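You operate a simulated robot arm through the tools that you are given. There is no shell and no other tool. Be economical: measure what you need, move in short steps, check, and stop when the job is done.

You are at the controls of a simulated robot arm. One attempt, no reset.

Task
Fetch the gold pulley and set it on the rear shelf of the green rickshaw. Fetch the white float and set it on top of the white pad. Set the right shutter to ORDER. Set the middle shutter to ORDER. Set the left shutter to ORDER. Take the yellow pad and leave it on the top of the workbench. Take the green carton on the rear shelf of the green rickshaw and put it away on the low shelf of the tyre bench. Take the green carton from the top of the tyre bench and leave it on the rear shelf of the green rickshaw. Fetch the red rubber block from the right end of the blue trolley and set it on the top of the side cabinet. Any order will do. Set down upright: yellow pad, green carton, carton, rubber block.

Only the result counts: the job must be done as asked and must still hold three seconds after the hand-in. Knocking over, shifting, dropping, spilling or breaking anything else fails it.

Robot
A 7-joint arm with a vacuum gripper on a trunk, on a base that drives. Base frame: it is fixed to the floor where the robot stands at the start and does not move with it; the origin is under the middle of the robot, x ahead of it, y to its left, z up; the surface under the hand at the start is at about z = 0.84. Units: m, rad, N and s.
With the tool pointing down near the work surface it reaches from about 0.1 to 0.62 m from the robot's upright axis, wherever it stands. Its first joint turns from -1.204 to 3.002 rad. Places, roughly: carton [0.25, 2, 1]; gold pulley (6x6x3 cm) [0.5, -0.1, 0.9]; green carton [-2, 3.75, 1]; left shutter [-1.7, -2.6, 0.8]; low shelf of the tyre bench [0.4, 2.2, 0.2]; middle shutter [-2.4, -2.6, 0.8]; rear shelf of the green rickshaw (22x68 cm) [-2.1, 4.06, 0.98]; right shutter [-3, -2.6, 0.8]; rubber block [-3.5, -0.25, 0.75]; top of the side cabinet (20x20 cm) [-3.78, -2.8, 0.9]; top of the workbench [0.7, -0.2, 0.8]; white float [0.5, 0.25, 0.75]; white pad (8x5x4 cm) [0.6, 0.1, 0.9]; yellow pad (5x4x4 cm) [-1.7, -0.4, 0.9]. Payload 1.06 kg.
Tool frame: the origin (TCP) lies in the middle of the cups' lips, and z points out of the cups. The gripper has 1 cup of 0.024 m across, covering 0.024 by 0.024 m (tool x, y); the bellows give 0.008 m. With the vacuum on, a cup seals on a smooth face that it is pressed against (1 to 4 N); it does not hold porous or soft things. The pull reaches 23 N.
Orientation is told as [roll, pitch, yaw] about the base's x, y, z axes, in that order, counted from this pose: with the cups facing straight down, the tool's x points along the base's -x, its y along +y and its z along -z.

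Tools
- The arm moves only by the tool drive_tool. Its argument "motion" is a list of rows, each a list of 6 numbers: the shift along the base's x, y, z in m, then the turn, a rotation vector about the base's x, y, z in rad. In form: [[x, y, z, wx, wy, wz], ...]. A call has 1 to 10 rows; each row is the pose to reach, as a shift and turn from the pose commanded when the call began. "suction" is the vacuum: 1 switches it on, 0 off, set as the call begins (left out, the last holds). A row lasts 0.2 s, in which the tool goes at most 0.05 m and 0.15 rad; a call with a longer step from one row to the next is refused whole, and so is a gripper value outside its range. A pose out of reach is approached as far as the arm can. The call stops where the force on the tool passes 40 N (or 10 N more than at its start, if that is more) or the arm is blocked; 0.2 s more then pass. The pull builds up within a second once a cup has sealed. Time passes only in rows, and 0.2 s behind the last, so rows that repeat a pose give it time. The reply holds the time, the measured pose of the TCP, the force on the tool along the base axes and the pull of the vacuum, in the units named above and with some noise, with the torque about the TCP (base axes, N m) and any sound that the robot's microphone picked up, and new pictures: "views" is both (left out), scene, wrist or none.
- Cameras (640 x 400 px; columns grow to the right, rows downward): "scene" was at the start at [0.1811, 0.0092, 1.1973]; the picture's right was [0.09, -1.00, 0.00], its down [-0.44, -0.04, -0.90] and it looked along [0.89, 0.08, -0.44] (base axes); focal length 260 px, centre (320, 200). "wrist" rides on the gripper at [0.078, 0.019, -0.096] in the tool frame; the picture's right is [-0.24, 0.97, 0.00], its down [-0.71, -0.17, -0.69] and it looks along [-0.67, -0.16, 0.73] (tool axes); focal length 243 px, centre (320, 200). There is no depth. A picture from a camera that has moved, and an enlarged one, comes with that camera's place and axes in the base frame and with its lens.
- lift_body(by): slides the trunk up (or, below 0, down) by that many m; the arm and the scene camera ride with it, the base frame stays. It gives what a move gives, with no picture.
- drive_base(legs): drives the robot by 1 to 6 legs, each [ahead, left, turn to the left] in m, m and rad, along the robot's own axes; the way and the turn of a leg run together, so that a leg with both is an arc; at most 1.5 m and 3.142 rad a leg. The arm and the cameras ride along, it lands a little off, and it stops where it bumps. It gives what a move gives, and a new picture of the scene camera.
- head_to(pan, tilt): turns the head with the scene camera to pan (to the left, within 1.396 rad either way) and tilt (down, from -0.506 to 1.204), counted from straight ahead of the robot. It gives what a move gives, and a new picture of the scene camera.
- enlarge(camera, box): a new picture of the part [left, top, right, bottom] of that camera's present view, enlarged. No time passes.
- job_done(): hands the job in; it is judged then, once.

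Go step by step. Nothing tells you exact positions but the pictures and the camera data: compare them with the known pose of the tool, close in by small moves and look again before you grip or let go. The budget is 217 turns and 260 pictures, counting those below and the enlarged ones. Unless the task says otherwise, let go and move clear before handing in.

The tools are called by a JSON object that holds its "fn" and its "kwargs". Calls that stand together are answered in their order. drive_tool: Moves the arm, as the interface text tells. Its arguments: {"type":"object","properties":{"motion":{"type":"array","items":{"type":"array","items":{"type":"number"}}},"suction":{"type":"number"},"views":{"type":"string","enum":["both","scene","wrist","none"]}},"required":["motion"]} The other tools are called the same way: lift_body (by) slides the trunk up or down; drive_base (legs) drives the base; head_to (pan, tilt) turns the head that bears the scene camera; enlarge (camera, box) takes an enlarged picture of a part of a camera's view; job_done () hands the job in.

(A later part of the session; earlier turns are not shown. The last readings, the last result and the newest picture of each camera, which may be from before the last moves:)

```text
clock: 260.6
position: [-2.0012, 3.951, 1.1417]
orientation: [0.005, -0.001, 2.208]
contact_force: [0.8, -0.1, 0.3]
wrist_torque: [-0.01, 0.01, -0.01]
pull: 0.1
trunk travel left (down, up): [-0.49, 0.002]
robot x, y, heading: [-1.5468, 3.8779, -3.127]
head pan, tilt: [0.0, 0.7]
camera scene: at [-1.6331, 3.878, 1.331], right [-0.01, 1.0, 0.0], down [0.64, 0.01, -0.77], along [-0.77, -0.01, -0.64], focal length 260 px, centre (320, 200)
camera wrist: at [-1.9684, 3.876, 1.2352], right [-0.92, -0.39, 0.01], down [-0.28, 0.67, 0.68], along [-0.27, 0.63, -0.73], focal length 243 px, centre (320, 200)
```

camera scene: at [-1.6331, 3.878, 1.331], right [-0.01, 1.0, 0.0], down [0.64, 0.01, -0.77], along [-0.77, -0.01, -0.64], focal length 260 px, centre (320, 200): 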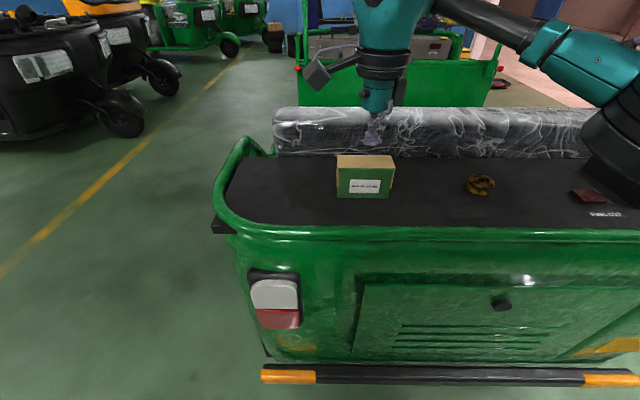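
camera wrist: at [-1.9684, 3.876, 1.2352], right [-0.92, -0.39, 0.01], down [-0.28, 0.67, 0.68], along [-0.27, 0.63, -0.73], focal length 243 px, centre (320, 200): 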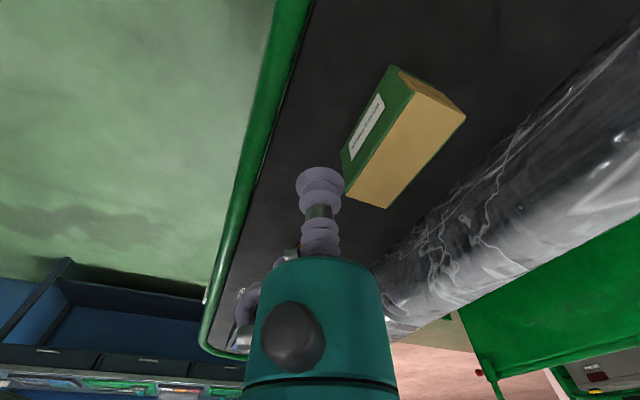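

Both rickshaw items are placed. Next I'll head south toward the yellow pad near (-1.7, -0.4), stopping short to look.

{"fn": "drive_base", "kwargs": {"legs": [[-0.5, 0, 0], [0, 0, 1.55], [1.45, 0, 0], [1.2, 0, 0]]}}

{"fn": "head_to", "kwargs": {"pan": -0.3, "tilt": 0.4}}

```text
clock: 279.8
position: [-1.2443, 0.7709, 1.1404]
orientation: [0.005, 0.0, -2.595]
contact_force: [0.7, -0.2, -0.4]
wrist_torque: [0.01, -0.01, 0.02]
pull: 0.1
trunk travel left (down, up): [-0.49, 0.002]
robot x, y, heading: [-1.1302, 1.2178, -1.652]
head pan, tilt: [0.0, 0.7]
camera scene: at [-1.1378, 1.1325, 1.3309], right [-1.0, 0.08, 0.0], down [0.05, 0.64, -0.76], along [-0.06, -0.76, -0.64], focal length 260 px, centre (320, 200)
```

scene: 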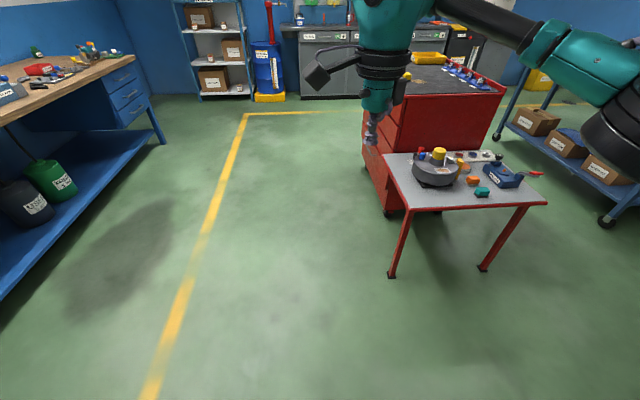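

```text
clock: 280.6
position: [-1.2431, 0.7718, 1.1401]
orientation: [0.005, 0.0, -2.594]
contact_force: [-0.2, 0.5, 0.2]
wrist_torque: [0.0, 0.04, -0.02]
pull: 0.0
trunk travel left (down, up): [-0.49, 0.002]
robot x, y, heading: [-1.1324, 1.2255, -1.649]
head pan, tilt: [-0.3, 0.4]
camera scene: at [-1.1653, 1.1313, 1.3577], right [-0.93, 0.37, 0.0], down [0.14, 0.36, -0.92], along [-0.34, -0.86, -0.39], focal length 260 px, centre (320, 200)
```

scene: 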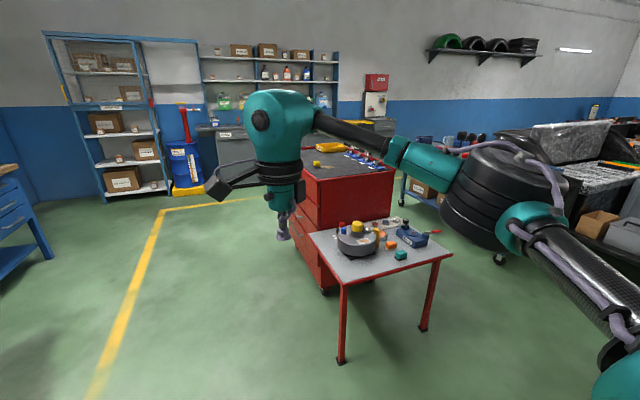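

{"fn": "enlarge", "kwargs": {"camera": "scene", "box": [290, 130, 460, 280]}}

```text
2.67 times, centred on (375, 205) of scene
camera zoom: at [-1.1653, 1.1313, 1.3577], right [-0.93, 0.37, 0.0], down [0.14, 0.36, -0.92], along [-0.34, -0.86, -0.39], focal length 694 px, centre (173, 187)
```

zoom: 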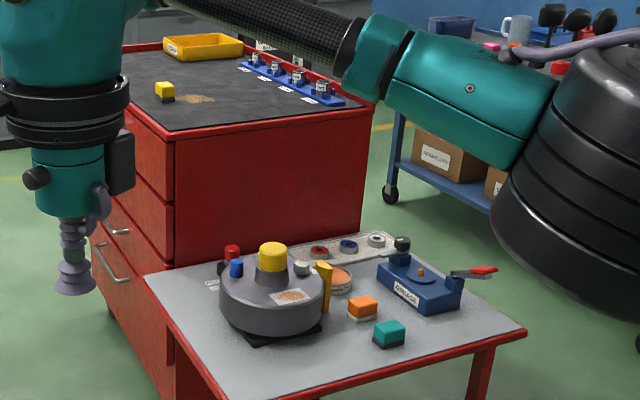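

The yellow pad is on the red cabinet top near (-1.77, -0.45), close to its +x side. I'll come around the east side, facing -x.

{"fn": "drive_base", "kwargs": {"legs": [[0, 0, -1.49], [-0.15, 0.9, 0], [0, 0.77, 0]]}}

{"fn": "head_to", "kwargs": {"pan": 0.0, "tilt": 0.7}}

```text
clock: 299.4
position: [-1.4963, -0.3616, 1.1398]
orientation: [0.007, 0.0, 2.153]
contact_force: [-0.5, -0.2, -0.3]
wrist_torque: [0.0, 0.01, -0.01]
pull: 0.0
trunk travel left (down, up): [-0.49, 0.002]
robot x, y, heading: [-1.0435, -0.4599, 3.102]
head pan, tilt: [-0.3, 0.4]
camera scene: at [-1.1358, -0.4272, 1.3578], right [0.34, 0.94, 0.0], down [0.37, -0.13, -0.92], along [-0.87, 0.31, -0.39], focal length 260 px, centre (320, 200)
```

scene: 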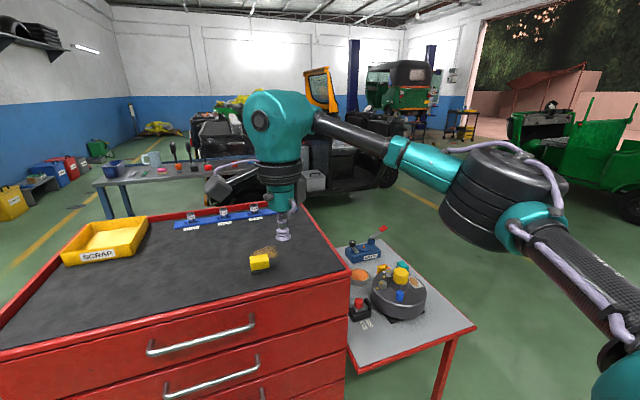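

```text
clock: 300.2
position: [-1.4964, -0.3623, 1.1407]
orientation: [0.006, 0.001, 2.155]
contact_force: [-0.8, 0.6, 0.1]
wrist_torque: [0.0, 0.01, 0.0]
pull: 0.0
trunk travel left (down, up): [-0.49, 0.002]
robot x, y, heading: [-1.0461, -0.4594, 3.096]
head pan, tilt: [0.0, 0.7]
camera scene: at [-1.1334, -0.4546, 1.331], right [0.04, 1.0, 0.0], down [0.64, -0.03, -0.77], along [-0.76, 0.03, -0.64], focal length 260 px, centre (320, 200)
```

scene: 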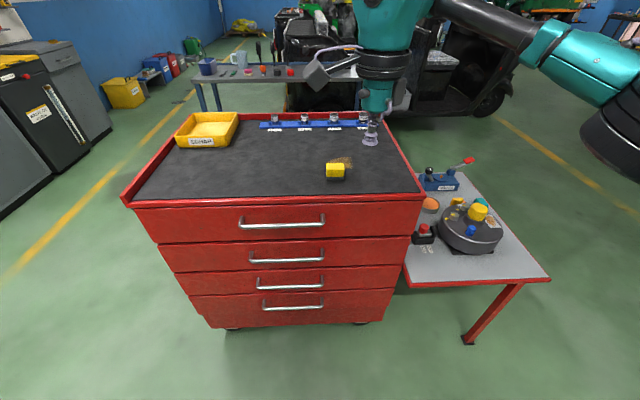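

{"fn": "enlarge", "kwargs": {"camera": "wrist", "box": [0, 0, 640, 400]}}

```text
1.00 times, centred on (320, 200) of wrist (not enlarged: the box is as wide or as high as the picture)
camera zoom: at [-1.4686, -0.4377, 1.2348], right [-0.94, -0.34, 0.01], down [-0.24, 0.69, 0.68], along [-0.24, 0.64, -0.73], focal length 243 px, centre (320, 200)
```

zoom: 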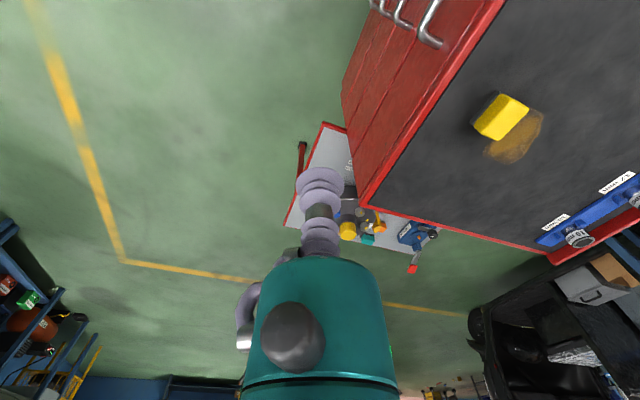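

Triangulation puts the yellow pad's top at (-1.724, -0.391, 0.949). I'll drive closer and approach it.

{"fn": "drive_base", "kwargs": {"legs": [[0.14, 0, 0.04]]}}

{"fn": "drive_tool", "kwargs": {"motion": [[-0.03, 0, -0.02, 0, 0, 0], [-0.06, 0, -0.05, 0, 0, 0], [-0.08, 0, -0.09, 0, 0, 0], [-0.08, 0, -0.12, 0, 0, 0], [-0.08, 0, -0.12, 0, 0, 0]]}}

```text
clock: 301.6
position: [-1.6409, -0.3776, 1.1404]
orientation: [0.006, 0.0, 2.194]
contact_force: [-0.3, 0.6, -0.3]
wrist_torque: [-0.01, -0.01, -0.02]
pull: 0.1
trunk travel left (down, up): [-0.49, 0.002]
robot x, y, heading: [-1.184, -0.4583, 3.143]
head pan, tilt: [0.0, 0.7]
camera scene: at [-1.2747, -0.4551, 1.3308], right [0.0, 1.0, 0.0], down [0.64, 0.0, -0.76], along [-0.76, 0.0, -0.64], focal length 260 px, centre (320, 200)
```

scene: 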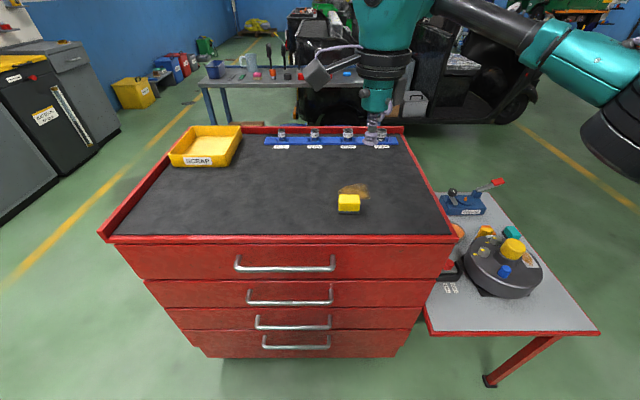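

```text
clock: 302.8
position: [-1.721, -0.3798, 1.0226]
orientation: [0.008, -0.002, 2.195]
contact_force: [-1.1, 0.1, 0.3]
wrist_torque: [0.02, -0.03, 0.0]
pull: 0.1
trunk travel left (down, up): [-0.49, 0.002]
robot x, y, heading: [-1.1906, -0.458, 3.138]
head pan, tilt: [0.0, 0.7]
camera scene: at [-1.2736, -0.4552, 1.3309], right [0.0, 1.0, 0.0], down [0.64, 0.0, -0.77], along [-0.77, 0.0, -0.64], focal length 260 px, centre (320, 200)
camera wrist: at [-1.6894, -0.4538, 1.1162], right [-0.93, -0.38, 0.01], down [-0.27, 0.68, 0.68], along [-0.26, 0.63, -0.73], focal length 243 px, centre (320, 200)
```

scene: 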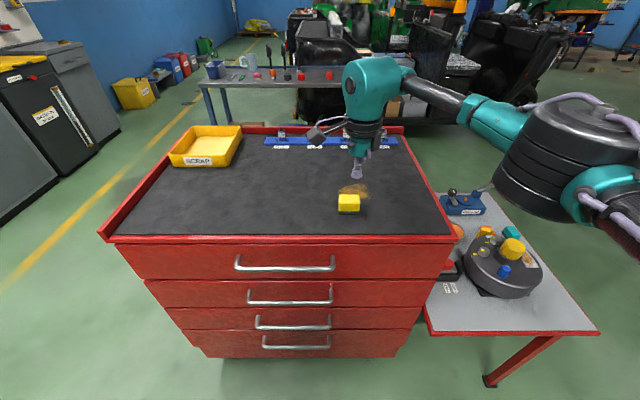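
wrist: 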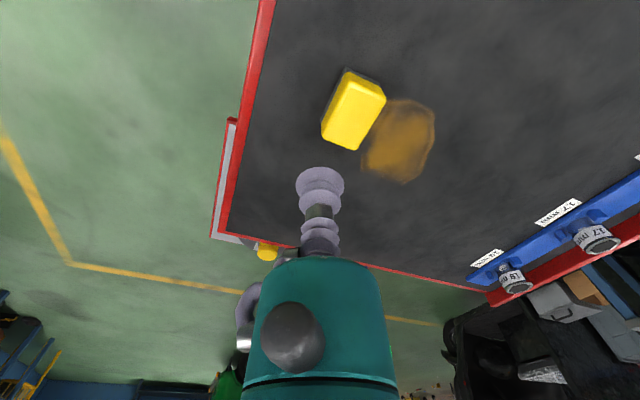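

{"fn": "drive_tool", "kwargs": {"motion": [[-0.016, -0.015, -0.03, 0, 0, 0], [-0.016, -0.015, -0.05, 0, 0, 0], [-0.016, -0.015, -0.05, 0, 0, 0]], "suction": 1, "views": "wrist"}}

```text
clock: 303.6
position: [-1.7369, -0.3933, 0.9725]
orientation: [0.007, -0.001, 2.196]
contact_force: [0.6, 0.3, -0.6]
wrist_torque: [-0.03, 0.0, -0.04]
pull: 0.1
trunk travel left (down, up): [-0.49, 0.002]
robot x, y, heading: [-1.185, -0.4568, 3.141]
head pan, tilt: [0.0, 0.7]
camera wrist: at [-1.7047, -0.4687, 1.0664], right [-0.93, -0.38, 0.01], down [-0.27, 0.68, 0.68], along [-0.26, 0.63, -0.73], focal length 243 px, centre (320, 200)
```

wrist: 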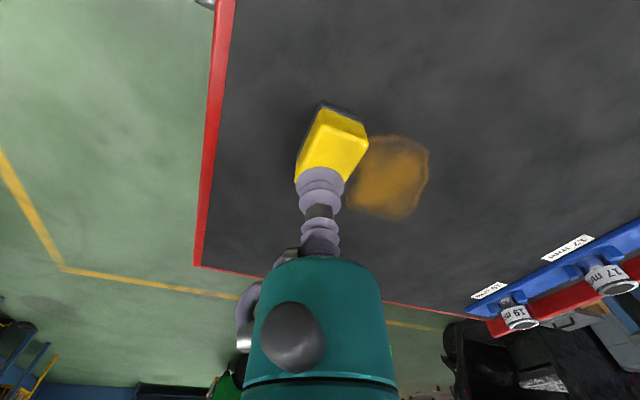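

{"fn": "drive_tool", "kwargs": {"motion": [[-0.001, -0.012, -0.006, 0, 0, 0], [-0.001, -0.012, -0.012, 0, 0, 0], [-0.001, -0.012, -0.017, 0, 0, 0], [-0.001, -0.012, -0.021, 0, 0, 0], [-0.001, -0.012, -0.023, 0, 0, 0], [-0.001, -0.012, -0.023, 0, 0, 0], [-0.001, -0.012, -0.023, 0, 0, 0]], "suction": 1, "views": "wrist"}}

```text
clock: 305.1
position: [-1.7381, -0.405, 0.9489]
orientation: [0.003, 0.001, 2.196]
contact_force: [0.3, -0.4, -0.7]
wrist_torque: [0.01, 0.01, 0.03]
pull: 0.1
trunk travel left (down, up): [-0.49, 0.002]
robot x, y, heading: [-1.1871, -0.4552, 3.136]
head pan, tilt: [0.0, 0.7]
camera wrist: at [-1.7063, -0.4796, 1.0424], right [-0.93, -0.38, 0.01], down [-0.27, 0.68, 0.68], along [-0.26, 0.63, -0.73], focal length 243 px, centre (320, 200)
```

wrist: 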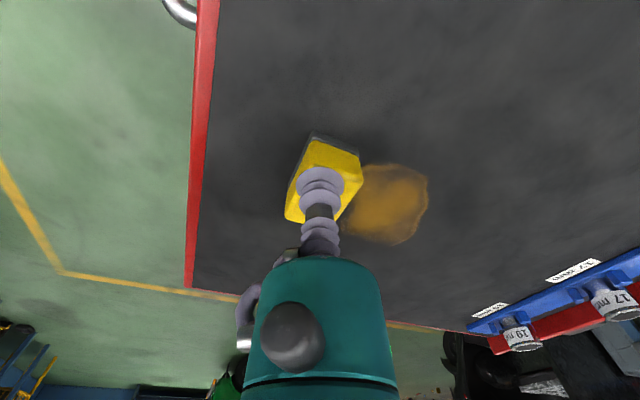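

Centred over the pad, though there's no contact yet. I'll keep descending slowly.

{"fn": "drive_tool", "kwargs": {"motion": [[0, 0, -0.003, 0, 0, 0], [0, 0, -0.006, 0, 0, 0], [0, 0, -0.009, 0, 0, 0], [0, 0, -0.011, 0, 0, 0], [0, 0, -0.011, 0, 0, 0]], "views": "none"}}

```text
clock: 306.4
position: [-1.737, -0.4033, 0.9369]
orientation: [0.006, 0.0, 2.195]
contact_force: [-0.5, -0.4, -0.2]
wrist_torque: [-0.01, 0.03, 0.01]
pull: 0.1
trunk travel left (down, up): [-0.49, 0.002]
robot x, y, heading: [-1.1859, -0.459, 3.139]
head pan, tilt: [0.0, 0.7]
```

{"fn": "drive_tool", "kwargs": {"motion": [[0, 0, -0.003, 0, 0, 0], [0, 0, -0.006, 0, 0, 0], [0, 0, -0.009, 0, 0, 0], [0, 0, -0.012, 0, 0, 0], [0, 0, -0.012, 0, 0, 0], [0, 0, -0.012, 0, 0, 0]], "views": "wrist"}}

```text
clock: 307.8
position: [-1.7366, -0.4041, 0.9273]
orientation: [0.013, 0.0, 2.198]
contact_force: [1.3, -3.6, 28.4]
wrist_torque: [0.11, 0.03, 0.02]
pull: 0.0
trunk travel left (down, up): [-0.49, 0.002]
robot x, y, heading: [-1.1834, -0.4529, 3.141]
head pan, tilt: [0.0, 0.7]
camera wrist: at [-1.7046, -0.4795, 1.0224], right [-0.93, -0.38, 0.01], down [-0.27, 0.68, 0.68], along [-0.27, 0.63, -0.73], focal length 243 px, centre (320, 200)
```

wrist: 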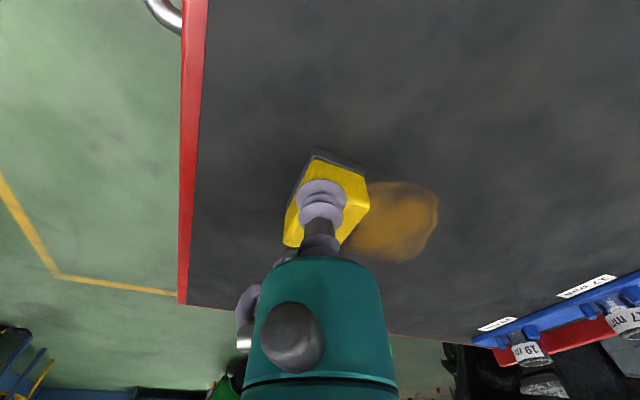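

It pressed hard but didn't seal. I'll ease back to a gentle press and check the pull.

{"fn": "drive_tool", "kwargs": {"motion": [[0, 0, 0.004, 0, 0, 0], [0, 0, 0.005, 0, 0, 0], [0, 0, 0.006, 0, 0, 0], [0, 0, 0.006, 0, 0, 0], [0, 0, 0.006, 0, 0, 0]], "views": "none"}}

{"fn": "enlarge", "kwargs": {"camera": "wrist", "box": [260, 120, 400, 270]}}

{"fn": "enlarge", "kwargs": {"camera": "scene", "box": [310, 160, 400, 230]}}

```text
clock: 308.9
position: [-1.7373, -0.4026, 0.9294]
orientation: [0.005, -0.002, 2.193]
contact_force: [0.8, 0.3, 5.8]
wrist_torque: [0.01, 0.01, -0.02]
pull: 0.1
trunk travel left (down, up): [-0.49, 0.002]
robot x, y, heading: [-1.1871, -0.4547, 3.144]
head pan, tilt: [0.0, 0.7]
```

```text
2.67 times, centred on (330, 195) of wrist
camera zoom: at [-1.7058, -0.4783, 1.0244], right [-0.93, -0.38, 0.0], down [-0.27, 0.68, 0.69], along [-0.26, 0.63, -0.73], focal length 647 px, centre (293, 213)
```

zoom: 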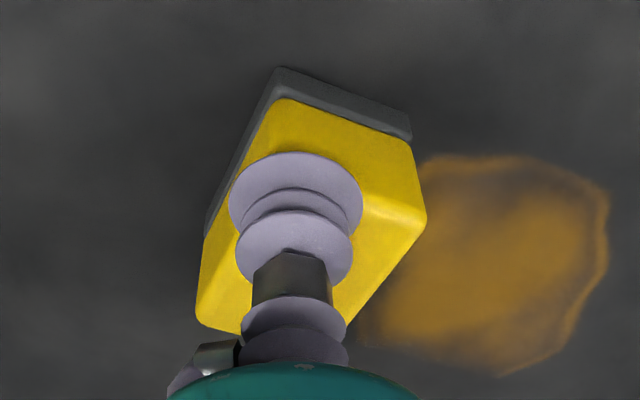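

```text
5.71 times, centred on (355, 195) of scene
camera zoom: at [-1.2732, -0.455, 1.3308], right [0.0, 1.0, 0.0], down [0.64, 0.0, -0.77], along [-0.77, 0.0, -0.64], focal length 1486 px, centre (120, 229)
```

zoom: 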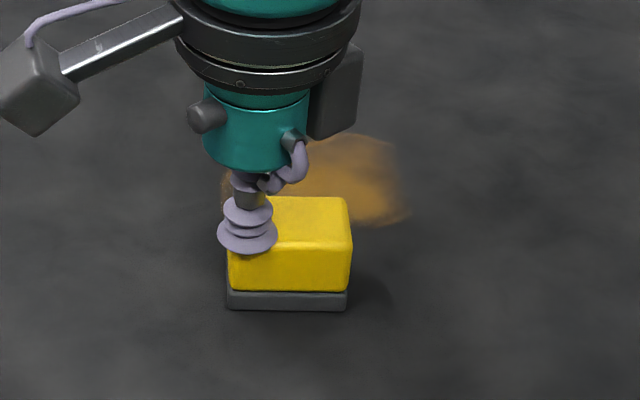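

The cup is over the pad's -y edge rather than its top centre. I'll lift and shift by (-0.006, +0.014), then press gently.

{"fn": "drive_tool", "kwargs": {"motion": [[0, 0, 0.01, 0, 0, 0], [-0.006, 0.014, 0.012, 0, 0, 0], [-0.006, 0.014, 0.012, 0, 0, 0]], "suction": 1, "views": "none"}}

{"fn": "enlarge", "kwargs": {"camera": "scene", "box": [310, 160, 400, 230]}}

{"fn": "enlarge", "kwargs": {"camera": "wrist", "box": [260, 120, 400, 270]}}

```text
clock: 309.8
position: [-1.7417, -0.3884, 0.9422]
orientation: [0.005, 0.0, 2.195]
contact_force: [-0.5, -0.3, 0.1]
wrist_torque: [0.02, 0.0, -0.04]
pull: 0.1
trunk travel left (down, up): [-0.49, 0.002]
robot x, y, heading: [-1.1859, -0.4542, 3.138]
head pan, tilt: [0.0, 0.7]
```

```text
5.71 times, centred on (355, 195) of scene
camera zoom: at [-1.2737, -0.4552, 1.3309], right [0.0, 1.0, 0.0], down [0.64, 0.0, -0.76], along [-0.76, 0.0, -0.64], focal length 1486 px, centre (120, 229)
```

zoom: 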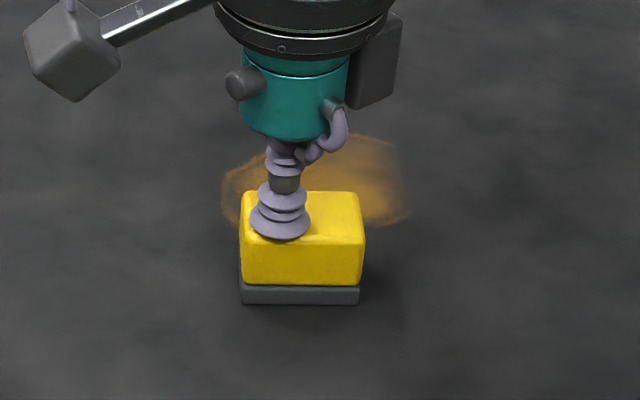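

```text
2.67 times, centred on (330, 195) of wrist
camera zoom: at [-1.7107, -0.4644, 1.0359], right [-0.93, -0.38, 0.01], down [-0.27, 0.68, 0.68], along [-0.26, 0.63, -0.73], focal length 647 px, centre (293, 213)
```

zoom: 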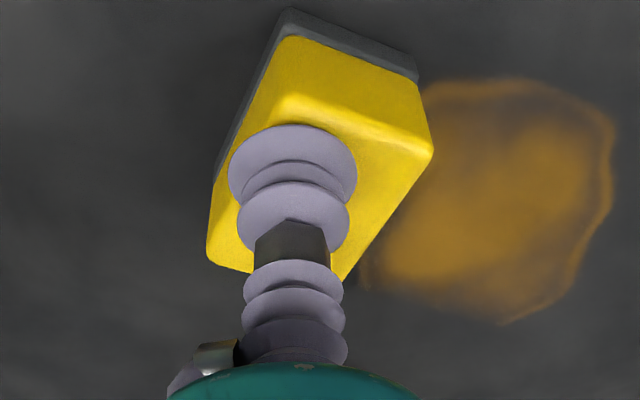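

{"fn": "drive_tool", "kwargs": {"motion": [[-0.002, 0.009, 0, 0, 0, 0], [-0.002, 0.009, -0.005, 0, 0, 0], [-0.002, 0.009, -0.009, 0, 0, 0], [-0.002, 0.009, -0.012, 0, 0, 0], [-0.002, 0.009, -0.014, 0, 0, 0], [-0.002, 0.009, -0.014, 0, 0, 0], [-0.002, 0.009, -0.014, 0, 0, 0]], "suction": 1, "views": "none"}}

```text
clock: 311.4
position: [-1.7447, -0.3804, 0.93]
orientation: [0.008, -0.002, 2.194]
contact_force: [-1.5, 1.0, 20.7]
wrist_torque: [-0.03, 0.02, 0.01]
pull: 23.0
trunk travel left (down, up): [-0.49, 0.002]
robot x, y, heading: [-1.184, -0.4584, 3.141]
head pan, tilt: [0.0, 0.7]
```

The yellow pad is sealed. I'll lift it, retract, turn around, and drive to the workbench.

{"fn": "drive_tool", "kwargs": {"motion": [[0, 0, 0.02, 0, 0, 0], [0, 0, 0.06, 0, 0, 0], [0.02, 0, 0.1, 0, 0, 0], [0.05, 0, 0.13, 0, 0, 0], [0.09, 0, 0.15, 0, 0, 0], [0.13, 0, 0.16, 0, 0, 0], [0.17, 0, 0.16, 0, 0, 0]], "views": "none"}}

{"fn": "drive_base", "kwargs": {"legs": [[-0.3, 0, 0], [0, 0, 3.14], [0.5, 0.45, 0]]}}

{"fn": "head_to", "kwargs": {"pan": 0.0, "tilt": 0.6}}

```text
clock: 312.9
position: [-1.574, -0.3827, 1.092]
orientation: [0.007, -0.002, 2.194]
contact_force: [1.2, 0.8, -0.7]
wrist_torque: [0.03, 0.05, 0.0]
pull: 0.1
trunk travel left (down, up): [-0.49, 0.002]
robot x, y, heading: [-1.1865, -0.4547, 3.139]
head pan, tilt: [0.0, 0.7]
```

```text
clock: 326.2
position: [0.0305, -0.147, 1.0898]
orientation: [0.005, 0.001, -1.016]
contact_force: [-0.1, 1.1, 0.5]
wrist_torque: [0.01, 0.01, 0.0]
pull: 0.1
trunk travel left (down, up): [-0.49, 0.002]
robot x, y, heading: [-0.349, -0.0446, -0.075]
head pan, tilt: [0.0, 0.7]
camera scene: at [-0.2648, -0.0513, 1.3309], right [-0.07, -1.0, 0.0], down [-0.64, 0.05, -0.76], along [0.76, -0.05, -0.64], focal length 260 px, centre (320, 200)
```

scene: 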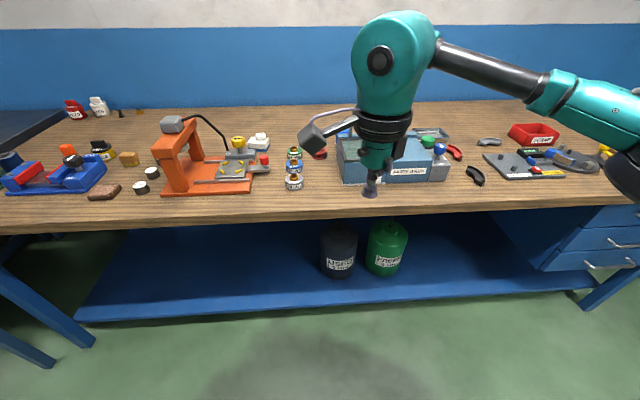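

```text
clock: 326.9
position: [0.0313, -0.1473, 1.0909]
orientation: [0.008, -0.002, -1.017]
contact_force: [-0.2, -0.3, 0.8]
wrist_torque: [0.0, 0.01, -0.01]
pull: 0.2
trunk travel left (down, up): [-0.49, 0.002]
robot x, y, heading: [-0.3536, -0.0447, -0.07]
head pan, tilt: [0.0, 0.6]
camera scene: at [-0.2615, -0.0517, 1.3395], right [-0.07, -1.0, 0.0], down [-0.56, 0.04, -0.82], along [0.82, -0.06, -0.57], focal length 260 px, centre (320, 200)
```

scene: 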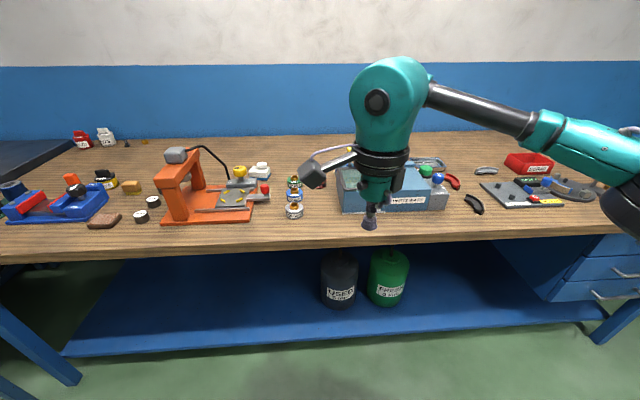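

The pad came off during the lift, probably back onto the cabinet. I'll return and look.

{"fn": "drive_base", "kwargs": {"legs": [[0, 0, 3.14], [0.5, 0.4, 0.07]]}}

{"fn": "head_to", "kwargs": {"pan": 0.0, "tilt": 0.7}}

```text
clock: 338.4
position: [-1.2463, -0.3784, 1.0914]
orientation: [0.005, -0.001, 2.221]
contact_force: [-0.3, 0.4, 0.0]
wrist_torque: [-0.01, -0.03, 0.02]
pull: 0.1
trunk travel left (down, up): [-0.49, 0.002]
robot x, y, heading: [-0.8527, -0.4444, -3.118]
head pan, tilt: [0.0, 0.6]
camera scene: at [-0.9478, -0.4437, 1.3395], right [-0.02, 1.0, 0.0], down [0.56, 0.01, -0.82], along [-0.82, -0.02, -0.57], focal length 260 px, centre (320, 200)
```

scene: 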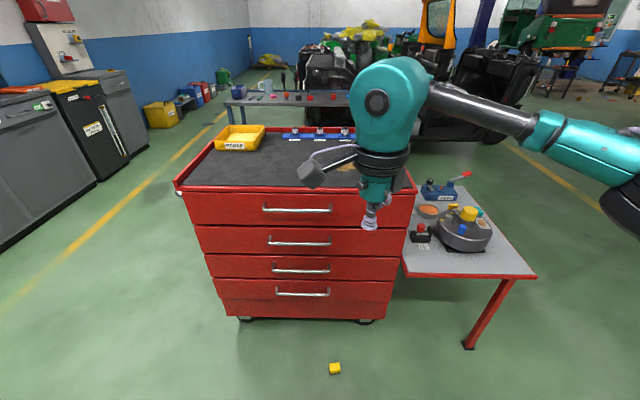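

```text
clock: 339.1
position: [-1.2468, -0.379, 1.0911]
orientation: [0.006, 0.0, 2.222]
contact_force: [0.1, 0.4, 0.7]
wrist_torque: [-0.01, -0.02, -0.04]
pull: 0.1
trunk travel left (down, up): [-0.49, 0.002]
robot x, y, heading: [-0.8598, -0.441, -3.119]
head pan, tilt: [0.0, 0.7]
camera scene: at [-0.9442, -0.4434, 1.3309], right [-0.02, 1.0, 0.0], down [0.64, 0.02, -0.77], along [-0.77, -0.02, -0.64], focal length 260 px, centre (320, 200)
```

scene: 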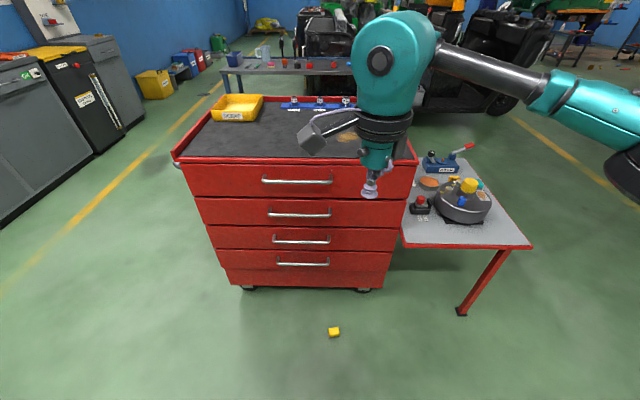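

{"fn": "enlarge", "kwargs": {"camera": "scene", "box": [304, 312, 364, 352]}}

```text
10.00 times, centred on (334, 332) of scene
camera zoom: at [-0.9442, -0.4434, 1.3309], right [-0.02, 1.0, 0.0], down [0.64, 0.02, -0.77], along [-0.77, -0.02, -0.64], focal length 2601 px, centre (180, -1120)
```

zoom: 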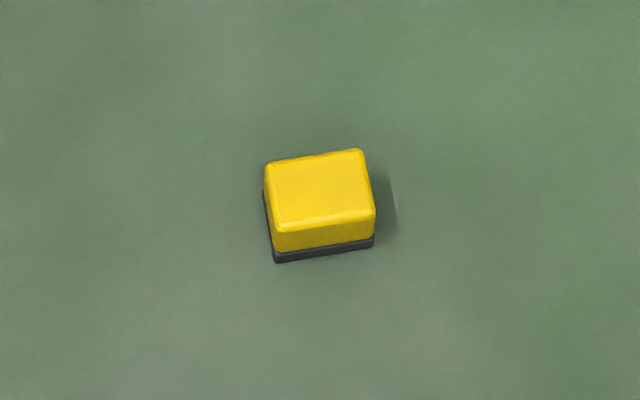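

The yellow pad is upright on the floor at about (-1.51, -0.39). I'll lower the trunk fully and test how low the arm can reach at close radius.

{"fn": "lift_body", "kwargs": {"by": -0.4}}

{"fn": "lift_body", "kwargs": {"by": -0.09}}

{"fn": "drive_tool", "kwargs": {"motion": [[0.01, -0.01, -0.05, 0, 0, 0], [0.02, -0.02, -0.09, 0, 0, 0], [0.03, -0.03, -0.13, 0, 0, 0], [0.03, -0.04, -0.17, 0, 0, 0], [0.03, -0.05, -0.21, 0, 0, 0], [0.03, -0.06, -0.25, 0, 0, 0], [0.03, -0.06, -0.3, 0, 0, 0], [0.03, -0.06, -0.35, 0, 0, 0], [0.03, -0.06, -0.4, 0, 0, 0], [0.03, -0.06, -0.45, 0, 0, 0]], "suction": 0, "views": "none"}}

```text
clock: 342.9
position: [-1.246, -0.3791, 0.6911]
orientation: [0.007, 0.001, 2.222]
contact_force: [0.2, -0.1, 0.5]
wrist_torque: [0.0, 0.01, 0.0]
pull: 0.0
trunk travel left (down, up): [-0.09, 0.402]
robot x, y, heading: [-0.8579, -0.4448, -3.112]
head pan, tilt: [0.0, 0.7]
```

```text
clock: 344.1
position: [-1.2464, -0.3793, 0.601]
orientation: [0.007, -0.001, 2.222]
contact_force: [0.3, 0.1, 0.6]
wrist_torque: [0.01, -0.02, 0.0]
pull: 0.1
trunk travel left (down, up): [0.0, 0.492]
robot x, y, heading: [-0.8527, -0.4421, -3.118]
head pan, tilt: [0.0, 0.7]
```

```text
refused: row 1 steps farther than a row can; nothing moved
```

{"fn": "drive_tool", "kwargs": {"motion": [[0.01, -0.01, -0.04, 0, 0, 0], [0.02, -0.02, -0.08, 0, 0, 0], [0.03, -0.03, -0.12, 0, 0, 0], [0.03, -0.04, -0.16, 0, 0, 0], [0.03, -0.05, -0.2, 0, 0, 0], [0.03, -0.06, -0.24, 0, 0, 0], [0.03, -0.06, -0.29, 0, 0, 0], [0.03, -0.06, -0.34, 0, 0, 0], [0.03, -0.06, -0.39, 0, 0, 0], [0.03, -0.06, -0.44, 0, 0, 0]], "suction": 0, "views": "none"}}

{"fn": "drive_tool", "kwargs": {"motion": [[0, 0, -0.03, 0, 0, 0], [0, 0, -0.06, 0, 0, 0], [0, 0, -0.09, 0, 0, 0], [0, 0, -0.12, 0, 0, 0]], "views": "none"}}

```text
clock: 346.4
position: [-1.2184, -0.4332, 0.1593]
orientation: [0.006, -0.002, 2.224]
contact_force: [0.4, 0.4, 0.0]
wrist_torque: [0.0, -0.01, -0.03]
pull: 0.0
trunk travel left (down, up): [0.0, 0.492]
robot x, y, heading: [-0.8573, -0.4446, -3.116]
head pan, tilt: [0.0, 0.7]
```

```text
clock: 347.4
position: [-1.2189, -0.438, 0.0407]
orientation: [0.008, 0.0, 2.222]
contact_force: [-0.3, -0.7, -0.3]
wrist_torque: [0.0, 0.0, 0.02]
pull: 0.3
trunk travel left (down, up): [0.0, 0.492]
robot x, y, heading: [-0.8578, -0.4459, -3.121]
head pan, tilt: [0.0, 0.7]
```

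The arm reaches floor level at r≈0.36. I'll raise the tool and drive forward to put it over the pad.

{"fn": "drive_tool", "kwargs": {"motion": [[0, 0, 0.04, 0, 0, 0], [0, 0, 0.08, 0, 0, 0], [0, 0, 0.11, 0, 0, 0]], "views": "none"}}

{"fn": "drive_base", "kwargs": {"legs": [[0.25, -0.05, 0]]}}

{"fn": "enlarge", "kwargs": {"camera": "wrist", "box": [0, 0, 640, 400]}}

```text
clock: 348.1
position: [-1.2188, -0.4356, 0.1516]
orientation: [0.004, -0.002, 2.221]
contact_force: [0.3, 0.1, 0.1]
wrist_torque: [0.02, -0.05, 0.0]
pull: 0.1
trunk travel left (down, up): [0.0, 0.492]
robot x, y, heading: [-0.8562, -0.4422, -3.12]
head pan, tilt: [0.0, 0.7]
```

```text
clock: 350.0
position: [-1.4736, -0.392, 0.152]
orientation: [0.005, -0.001, 2.218]
contact_force: [0.0, 0.2, -0.4]
wrist_torque: [0.0, -0.03, 0.01]
pull: 0.1
trunk travel left (down, up): [0.0, 0.492]
robot x, y, heading: [-1.1107, -0.3983, -3.122]
head pan, tilt: [0.0, 0.7]
camera scene: at [-1.3855, -0.4033, 0.8223], right [-0.02, 1.0, 0.0], down [0.64, 0.01, -0.77], along [-0.76, -0.02, -0.64], focal length 260 px, centre (320, 200)
```

scene: 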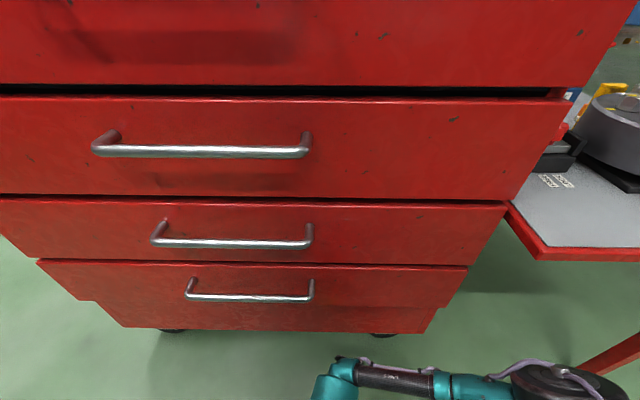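

```text
1.00 times, centred on (320, 200) of wrist (not enlarged: the box is as wide or as high as the picture)
camera zoom: at [-1.441, -0.4652, 0.2465], right [-0.92, -0.4, 0.01], down [-0.29, 0.67, 0.68], along [-0.28, 0.63, -0.73], focal length 243 px, centre (320, 200)
```

zoom: 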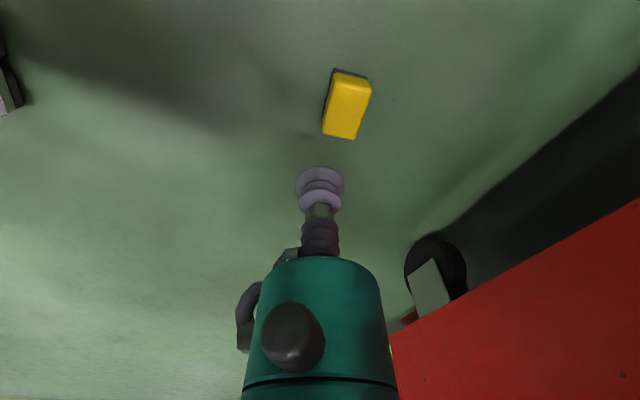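

{"fn": "drive_tool", "kwargs": {"motion": [[-0.02, 0, -0.03, 0, 0, 0], [-0.025, 0, -0.06, 0, 0, 0], [-0.025, 0, -0.085, 0, 0, 0], [-0.025, 0, -0.085, 0, 0, 0]], "views": "none"}}

{"fn": "enlarge", "kwargs": {"camera": "wrist", "box": [240, 80, 400, 240]}}

```text
clock: 351.0
position: [-1.4995, -0.3904, 0.0646]
orientation: [0.007, 0.001, 2.221]
contact_force: [-0.5, -0.1, -0.6]
wrist_torque: [-0.05, 0.01, 0.02]
pull: 0.0
trunk travel left (down, up): [0.0, 0.492]
robot x, y, heading: [-1.1142, -0.4022, -3.121]
head pan, tilt: [0.0, 0.7]
```

```text
2.50 times, centred on (320, 160) of wrist
camera zoom: at [-1.4671, -0.4651, 0.1597], right [-0.92, -0.4, 0.01], down [-0.29, 0.67, 0.68], along [-0.28, 0.63, -0.73], focal length 606 px, centre (320, 300)
```

zoom: 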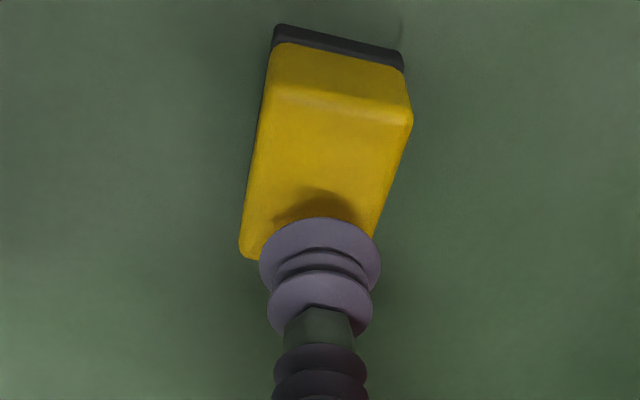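

{"fn": "drive_tool", "kwargs": {"motion": [[0, -0.008, -0.01, 0, 0, 0], [0, -0.008, -0.018, 0, 0, 0], [0, -0.008, -0.022, 0, 0, 0], [0, -0.008, -0.025, 0, 0, 0], [0, -0.008, -0.027, 0, 0, 0], [0, -0.008, -0.027, 0, 0, 0]], "suction": 1, "views": "none"}}

```text
clock: 352.4
position: [-1.4979, -0.4002, 0.0398]
orientation: [0.004, -0.001, 2.22]
contact_force: [-0.3, -0.2, 0.1]
wrist_torque: [0.0, -0.01, 0.0]
pull: 23.3
trunk travel left (down, up): [0.0, 0.492]
robot x, y, heading: [-1.109, -0.3974, -3.117]
head pan, tilt: [0.0, 0.7]
```

Sealed. I'll lift slowly in small steps and check that it holds.

{"fn": "drive_tool", "kwargs": {"motion": [[0, 0, 0, 0, 0, 0], [0, 0, 0.005, 0, 0, 0], [0, 0, 0.015, 0, 0, 0], [0, 0, 0.03, 0, 0, 0], [0, 0, 0.05, 0, 0, 0], [0, 0, 0.07, 0, 0, 0]], "views": "wrist"}}

```text
clock: 353.8
position: [-1.4983, -0.3973, 0.1111]
orientation: [0.005, 0.0, 2.219]
contact_force: [0.4, 0.1, -0.4]
wrist_torque: [-0.02, -0.02, -0.04]
pull: 22.7
trunk travel left (down, up): [0.0, 0.492]
robot x, y, heading: [-1.111, -0.399, -3.125]
head pan, tilt: [0.0, 0.7]
camera wrist: at [-1.465, -0.4716, 0.2051], right [-0.92, -0.4, 0.01], down [-0.29, 0.67, 0.68], along [-0.28, 0.63, -0.73], focal length 243 px, centre (320, 200)
```

wrist: 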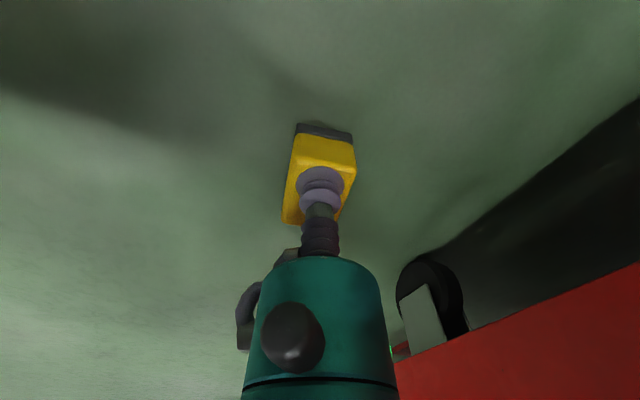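

{"fn": "drive_tool", "kwargs": {"motion": [[0, 0, 0.03, 0, 0, 0], [0, 0, 0.06, 0, 0, 0], [0, 0, 0.09, 0, 0, 0], [0, 0, 0.12, 0, 0, 0], [0, 0, 0.15, 0, 0, 0], [0, 0, 0.18, 0, 0, 0], [0, 0, 0.21, 0, 0, 0], [0, 0, 0.24, 0, 0, 0]], "views": "none"}}

{"fn": "drive_base", "kwargs": {"legs": [[-0.35, 0, 0]]}}

{"fn": "lift_body", "kwargs": {"by": 0.4}}

```text
clock: 355.6
position: [-1.5001, -0.3994, 0.3492]
orientation: [0.006, 0.0, 2.221]
contact_force: [-1.0, 0.4, -1.0]
wrist_torque: [-0.01, 0.01, -0.04]
pull: 23.5
trunk travel left (down, up): [0.0, 0.492]
robot x, y, heading: [-1.1114, -0.4005, -3.124]
head pan, tilt: [0.0, 0.7]
```

```text
clock: 357.9
position: [-1.1445, -0.3925, 0.3488]
orientation: [0.005, 0.001, 2.219]
contact_force: [0.2, 0.7, -1.0]
wrist_torque: [-0.02, 0.01, 0.0]
pull: 23.1
trunk travel left (down, up): [0.0, 0.492]
robot x, y, heading: [-0.7564, -0.392, -3.124]
head pan, tilt: [0.0, 0.7]
camera scene: at [-1.0298, -0.3956, 0.8222], right [-0.02, 1.0, 0.0], down [0.64, 0.01, -0.76], along [-0.76, -0.02, -0.64], focal length 260 px, centre (320, 200)
```

scene: 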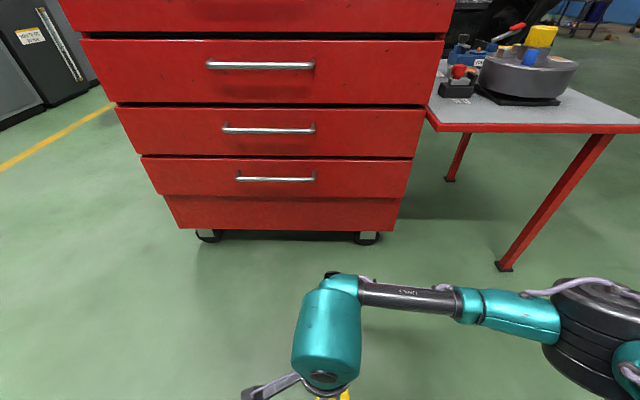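

```text
clock: 361.8
position: [-1.1444, -0.3914, 0.7492]
orientation: [0.006, 0.0, 2.218]
contact_force: [-0.3, 0.5, -0.3]
wrist_torque: [0.02, 0.01, 0.0]
pull: 23.1
trunk travel left (down, up): [-0.4, 0.092]
robot x, y, heading: [-0.7526, -0.3942, -3.121]
head pan, tilt: [0.0, 0.7]
```

{"fn": "drive_tool", "kwargs": {"motion": [[0, 0, 0.03, 0, 0, 0], [0, 0, 0.06, 0, 0, 0], [0, 0, 0.09, 0, 0, 0], [0, 0, 0.12, 0, 0, 0], [0, 0, 0.15, 0, 0, 0], [0, 0, 0.18, 0, 0, 0], [0, 0, 0.21, 0, 0, 0], [0, 0, 0.24, 0, 0, 0], [0, 0, 0.27, 0, 0, 0]], "views": "none"}}

{"fn": "drive_base", "kwargs": {"legs": [[0, 0, 3.12], [0.4, 0.5, 0]]}}

{"fn": "head_to", "kwargs": {"pan": 0.2, "tilt": 0.7}}

```text
clock: 363.8
position: [-1.1463, -0.3927, 1.0213]
orientation: [0.005, 0.0, 2.216]
contact_force: [-0.1, 0.9, -0.5]
wrist_torque: [0.0, -0.01, 0.03]
pull: 23.0
trunk travel left (down, up): [-0.4, 0.092]
robot x, y, heading: [-0.7573, -0.3927, -3.119]
head pan, tilt: [0.0, 0.7]
```

```text
clock: 375.8
position: [0.0732, 0.037, 1.0193]
orientation: [0.006, 0.0, -1.03]
contact_force: [-0.4, 0.4, 0.0]
wrist_torque: [-0.02, 0.01, 0.03]
pull: 23.1
trunk travel left (down, up): [-0.4, 0.092]
robot x, y, heading: [-0.3145, 0.0793, -0.088]
head pan, tilt: [0.0, 0.7]
camera scene: at [-0.159, 0.0646, 1.2301], right [-0.09, -1.0, 0.0], down [-0.64, 0.06, -0.76], along [0.76, -0.07, -0.64], focal length 260 px, centre (320, 200)
```

scene: 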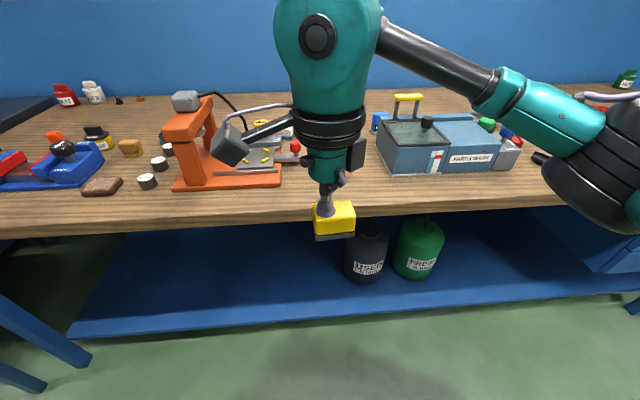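

```text
clock: 376.5
position: [0.073, 0.0363, 1.0191]
orientation: [0.006, 0.001, -1.032]
contact_force: [0.7, 0.0, -1.0]
wrist_torque: [0.0, -0.02, 0.01]
pull: 22.9
trunk travel left (down, up): [-0.4, 0.092]
robot x, y, heading: [-0.3201, 0.0776, -0.096]
head pan, tilt: [0.201, 0.7]
camera scene: at [-0.1593, 0.0815, 1.2301], right [0.11, -0.99, 0.0], down [-0.64, -0.07, -0.76], along [0.76, 0.09, -0.64], focal length 260 px, centre (320, 200)
```

scene: 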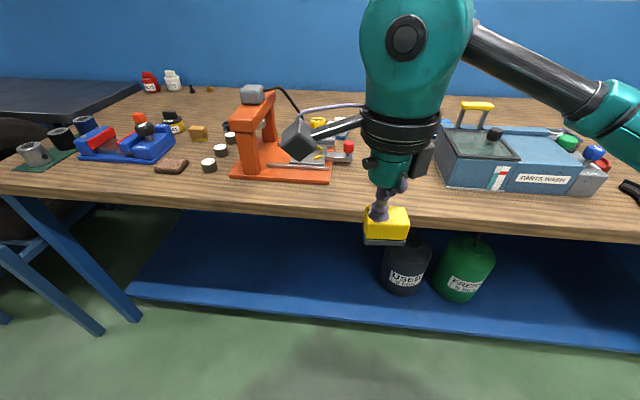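

Front strip is tight, so I'll use the open area further back on the bench near (0.67, -0.06). I'll drive in to about x = 0.08 as before.

{"fn": "drive_base", "kwargs": {"legs": [[0, 0, 0.096], [0.4, -0.03, 0]]}}

{"fn": "head_to", "kwargs": {"pan": 0.0, "tilt": 0.8}}

```text
clock: 379.5
position: [0.4738, 0.0464, 1.0197]
orientation: [0.005, 0.001, -0.936]
contact_force: [0.9, -0.3, -0.9]
wrist_torque: [0.03, -0.04, -0.02]
pull: 23.1
trunk travel left (down, up): [-0.4, 0.092]
robot x, y, heading: [0.0807, 0.0492, 0.007]
head pan, tilt: [0.201, 0.7]
camera scene: at [0.2395, 0.0689, 1.2301], right [0.21, -0.98, 0.0], down [-0.63, -0.13, -0.76], along [0.75, 0.16, -0.64], focal length 260 px, centre (320, 200)
```

scene: 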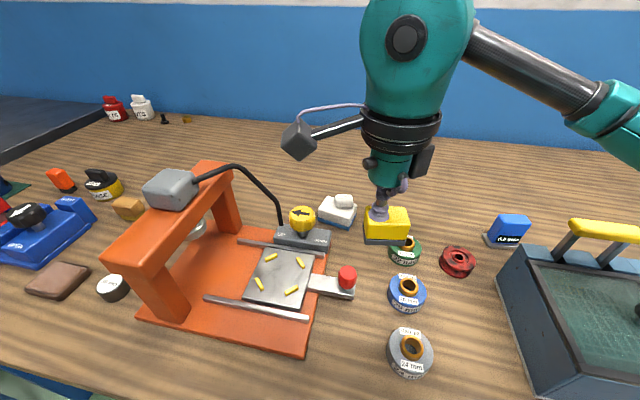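

```text
clock: 380.3
position: [0.4734, 0.0464, 1.0204]
orientation: [0.008, 0.001, -0.936]
contact_force: [0.7, -0.8, -0.9]
wrist_torque: [-0.04, -0.01, 0.0]
pull: 22.5
trunk travel left (down, up): [-0.4, 0.092]
robot x, y, heading: [0.0828, 0.0488, 0.007]
head pan, tilt: [0.0, 0.799]
camera scene: at [0.2367, 0.0521, 1.2219], right [0.01, -1.0, 0.0], down [-0.72, -0.01, -0.7], along [0.7, 0.01, -0.72], focal length 260 px, centre (320, 200)
```

scene: 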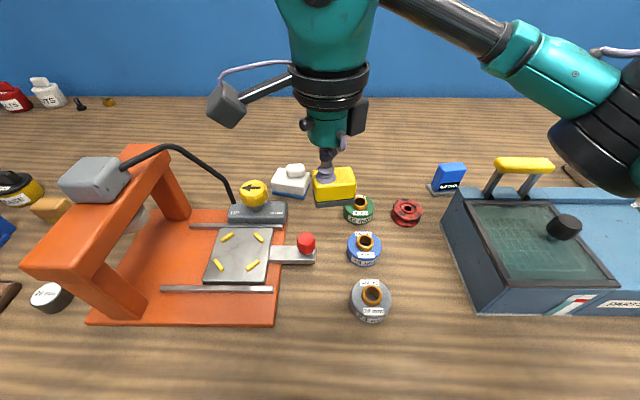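

{"fn": "drive_base", "kwargs": {"legs": [[0.03, -0.03, 0]]}}

{"fn": "drive_tool", "kwargs": {"motion": [[0.03, -0.01, 0, 0, 0, 0], [0.06, -0.02, 0, 0, 0, 0], [0.09, -0.04, 0, 0, 0, 0], [0.12, -0.06, 0, 0, 0, 0], [0.15, -0.07, -0.01, 0, 0, 0], [0.168, -0.078, -0.03, 0, 0, 0], [0.168, -0.078, -0.06, 0, 0, 0], [0.168, -0.078, -0.08, 0, 0, 0]]}}

```text
clock: 381.2
position: [0.5046, 0.0156, 1.0187]
orientation: [0.006, -0.001, -0.936]
contact_force: [-0.6, -0.3, -0.9]
wrist_torque: [0.01, -0.01, 0.01]
pull: 22.7
trunk travel left (down, up): [-0.4, 0.092]
robot x, y, heading: [0.1129, 0.0186, 0.013]
head pan, tilt: [0.0, 0.799]
camera scene: at [0.2673, 0.0223, 1.2218], right [0.01, -1.0, 0.0], down [-0.72, -0.01, -0.7], along [0.7, 0.01, -0.72], focal length 260 px, centre (320, 200)
```

scene: 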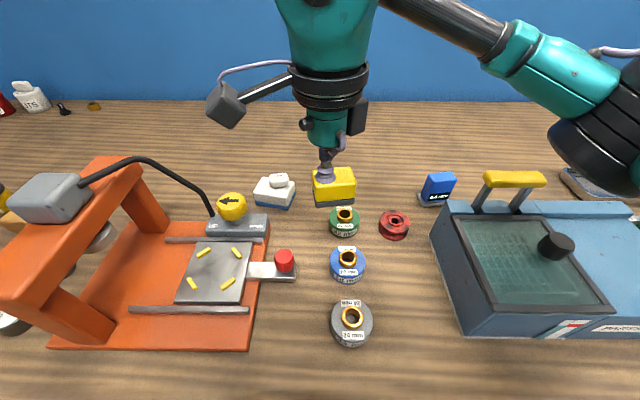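

```text
clock: 383.0
position: [0.6711, -0.0615, 0.9401]
orientation: [0.005, 0.0, -0.935]
contact_force: [-0.6, -0.1, -0.6]
wrist_torque: [0.04, -0.03, -0.02]
pull: 23.2
trunk travel left (down, up): [-0.4, 0.092]
robot x, y, heading: [0.1122, 0.0192, 0.006]
head pan, tilt: [0.0, 0.799]
camera scene: at [0.2669, 0.0227, 1.2219], right [0.01, -1.0, 0.0], down [-0.72, -0.01, -0.7], along [0.7, 0.01, -0.72], focal length 260 px, centre (320, 200)
camera wrist: at [0.6399, 0.0112, 1.0339], right [0.92, 0.39, 0.01], down [0.28, -0.67, 0.68], along [0.27, -0.63, -0.73], focal length 243 px, centre (320, 200)
```

scene: 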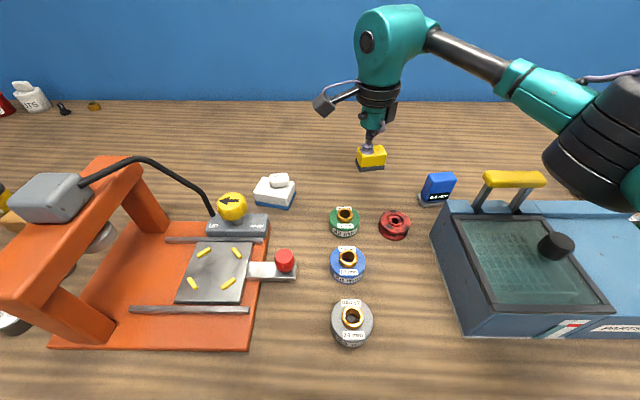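
wrist: 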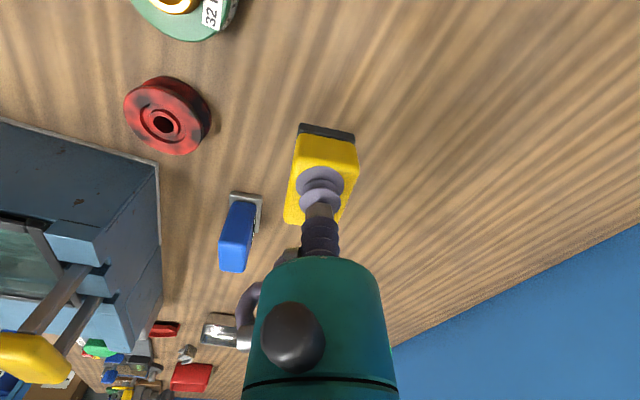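

{"fn": "drive_tool", "kwargs": {"motion": [[0, 0, -0.03, 0, 0, 0], [0, 0, -0.055, 0, 0, 0], [0, 0, -0.065, 0, 0, 0], [0, 0, -0.068, 0, 0, 0], [0, 0, -0.071, 0, 0, 0], [0, 0, -0.071, 0, 0, 0]], "views": "none"}}

```text
clock: 384.4
position: [0.6704, -0.0609, 0.8695]
orientation: [0.009, -0.002, -0.934]
contact_force: [3.9, -5.4, 20.2]
wrist_torque: [-0.03, 0.08, 0.02]
pull: 22.8
trunk travel left (down, up): [-0.4, 0.092]
robot x, y, heading: [0.1146, 0.0195, 0.009]
head pan, tilt: [0.0, 0.799]
```

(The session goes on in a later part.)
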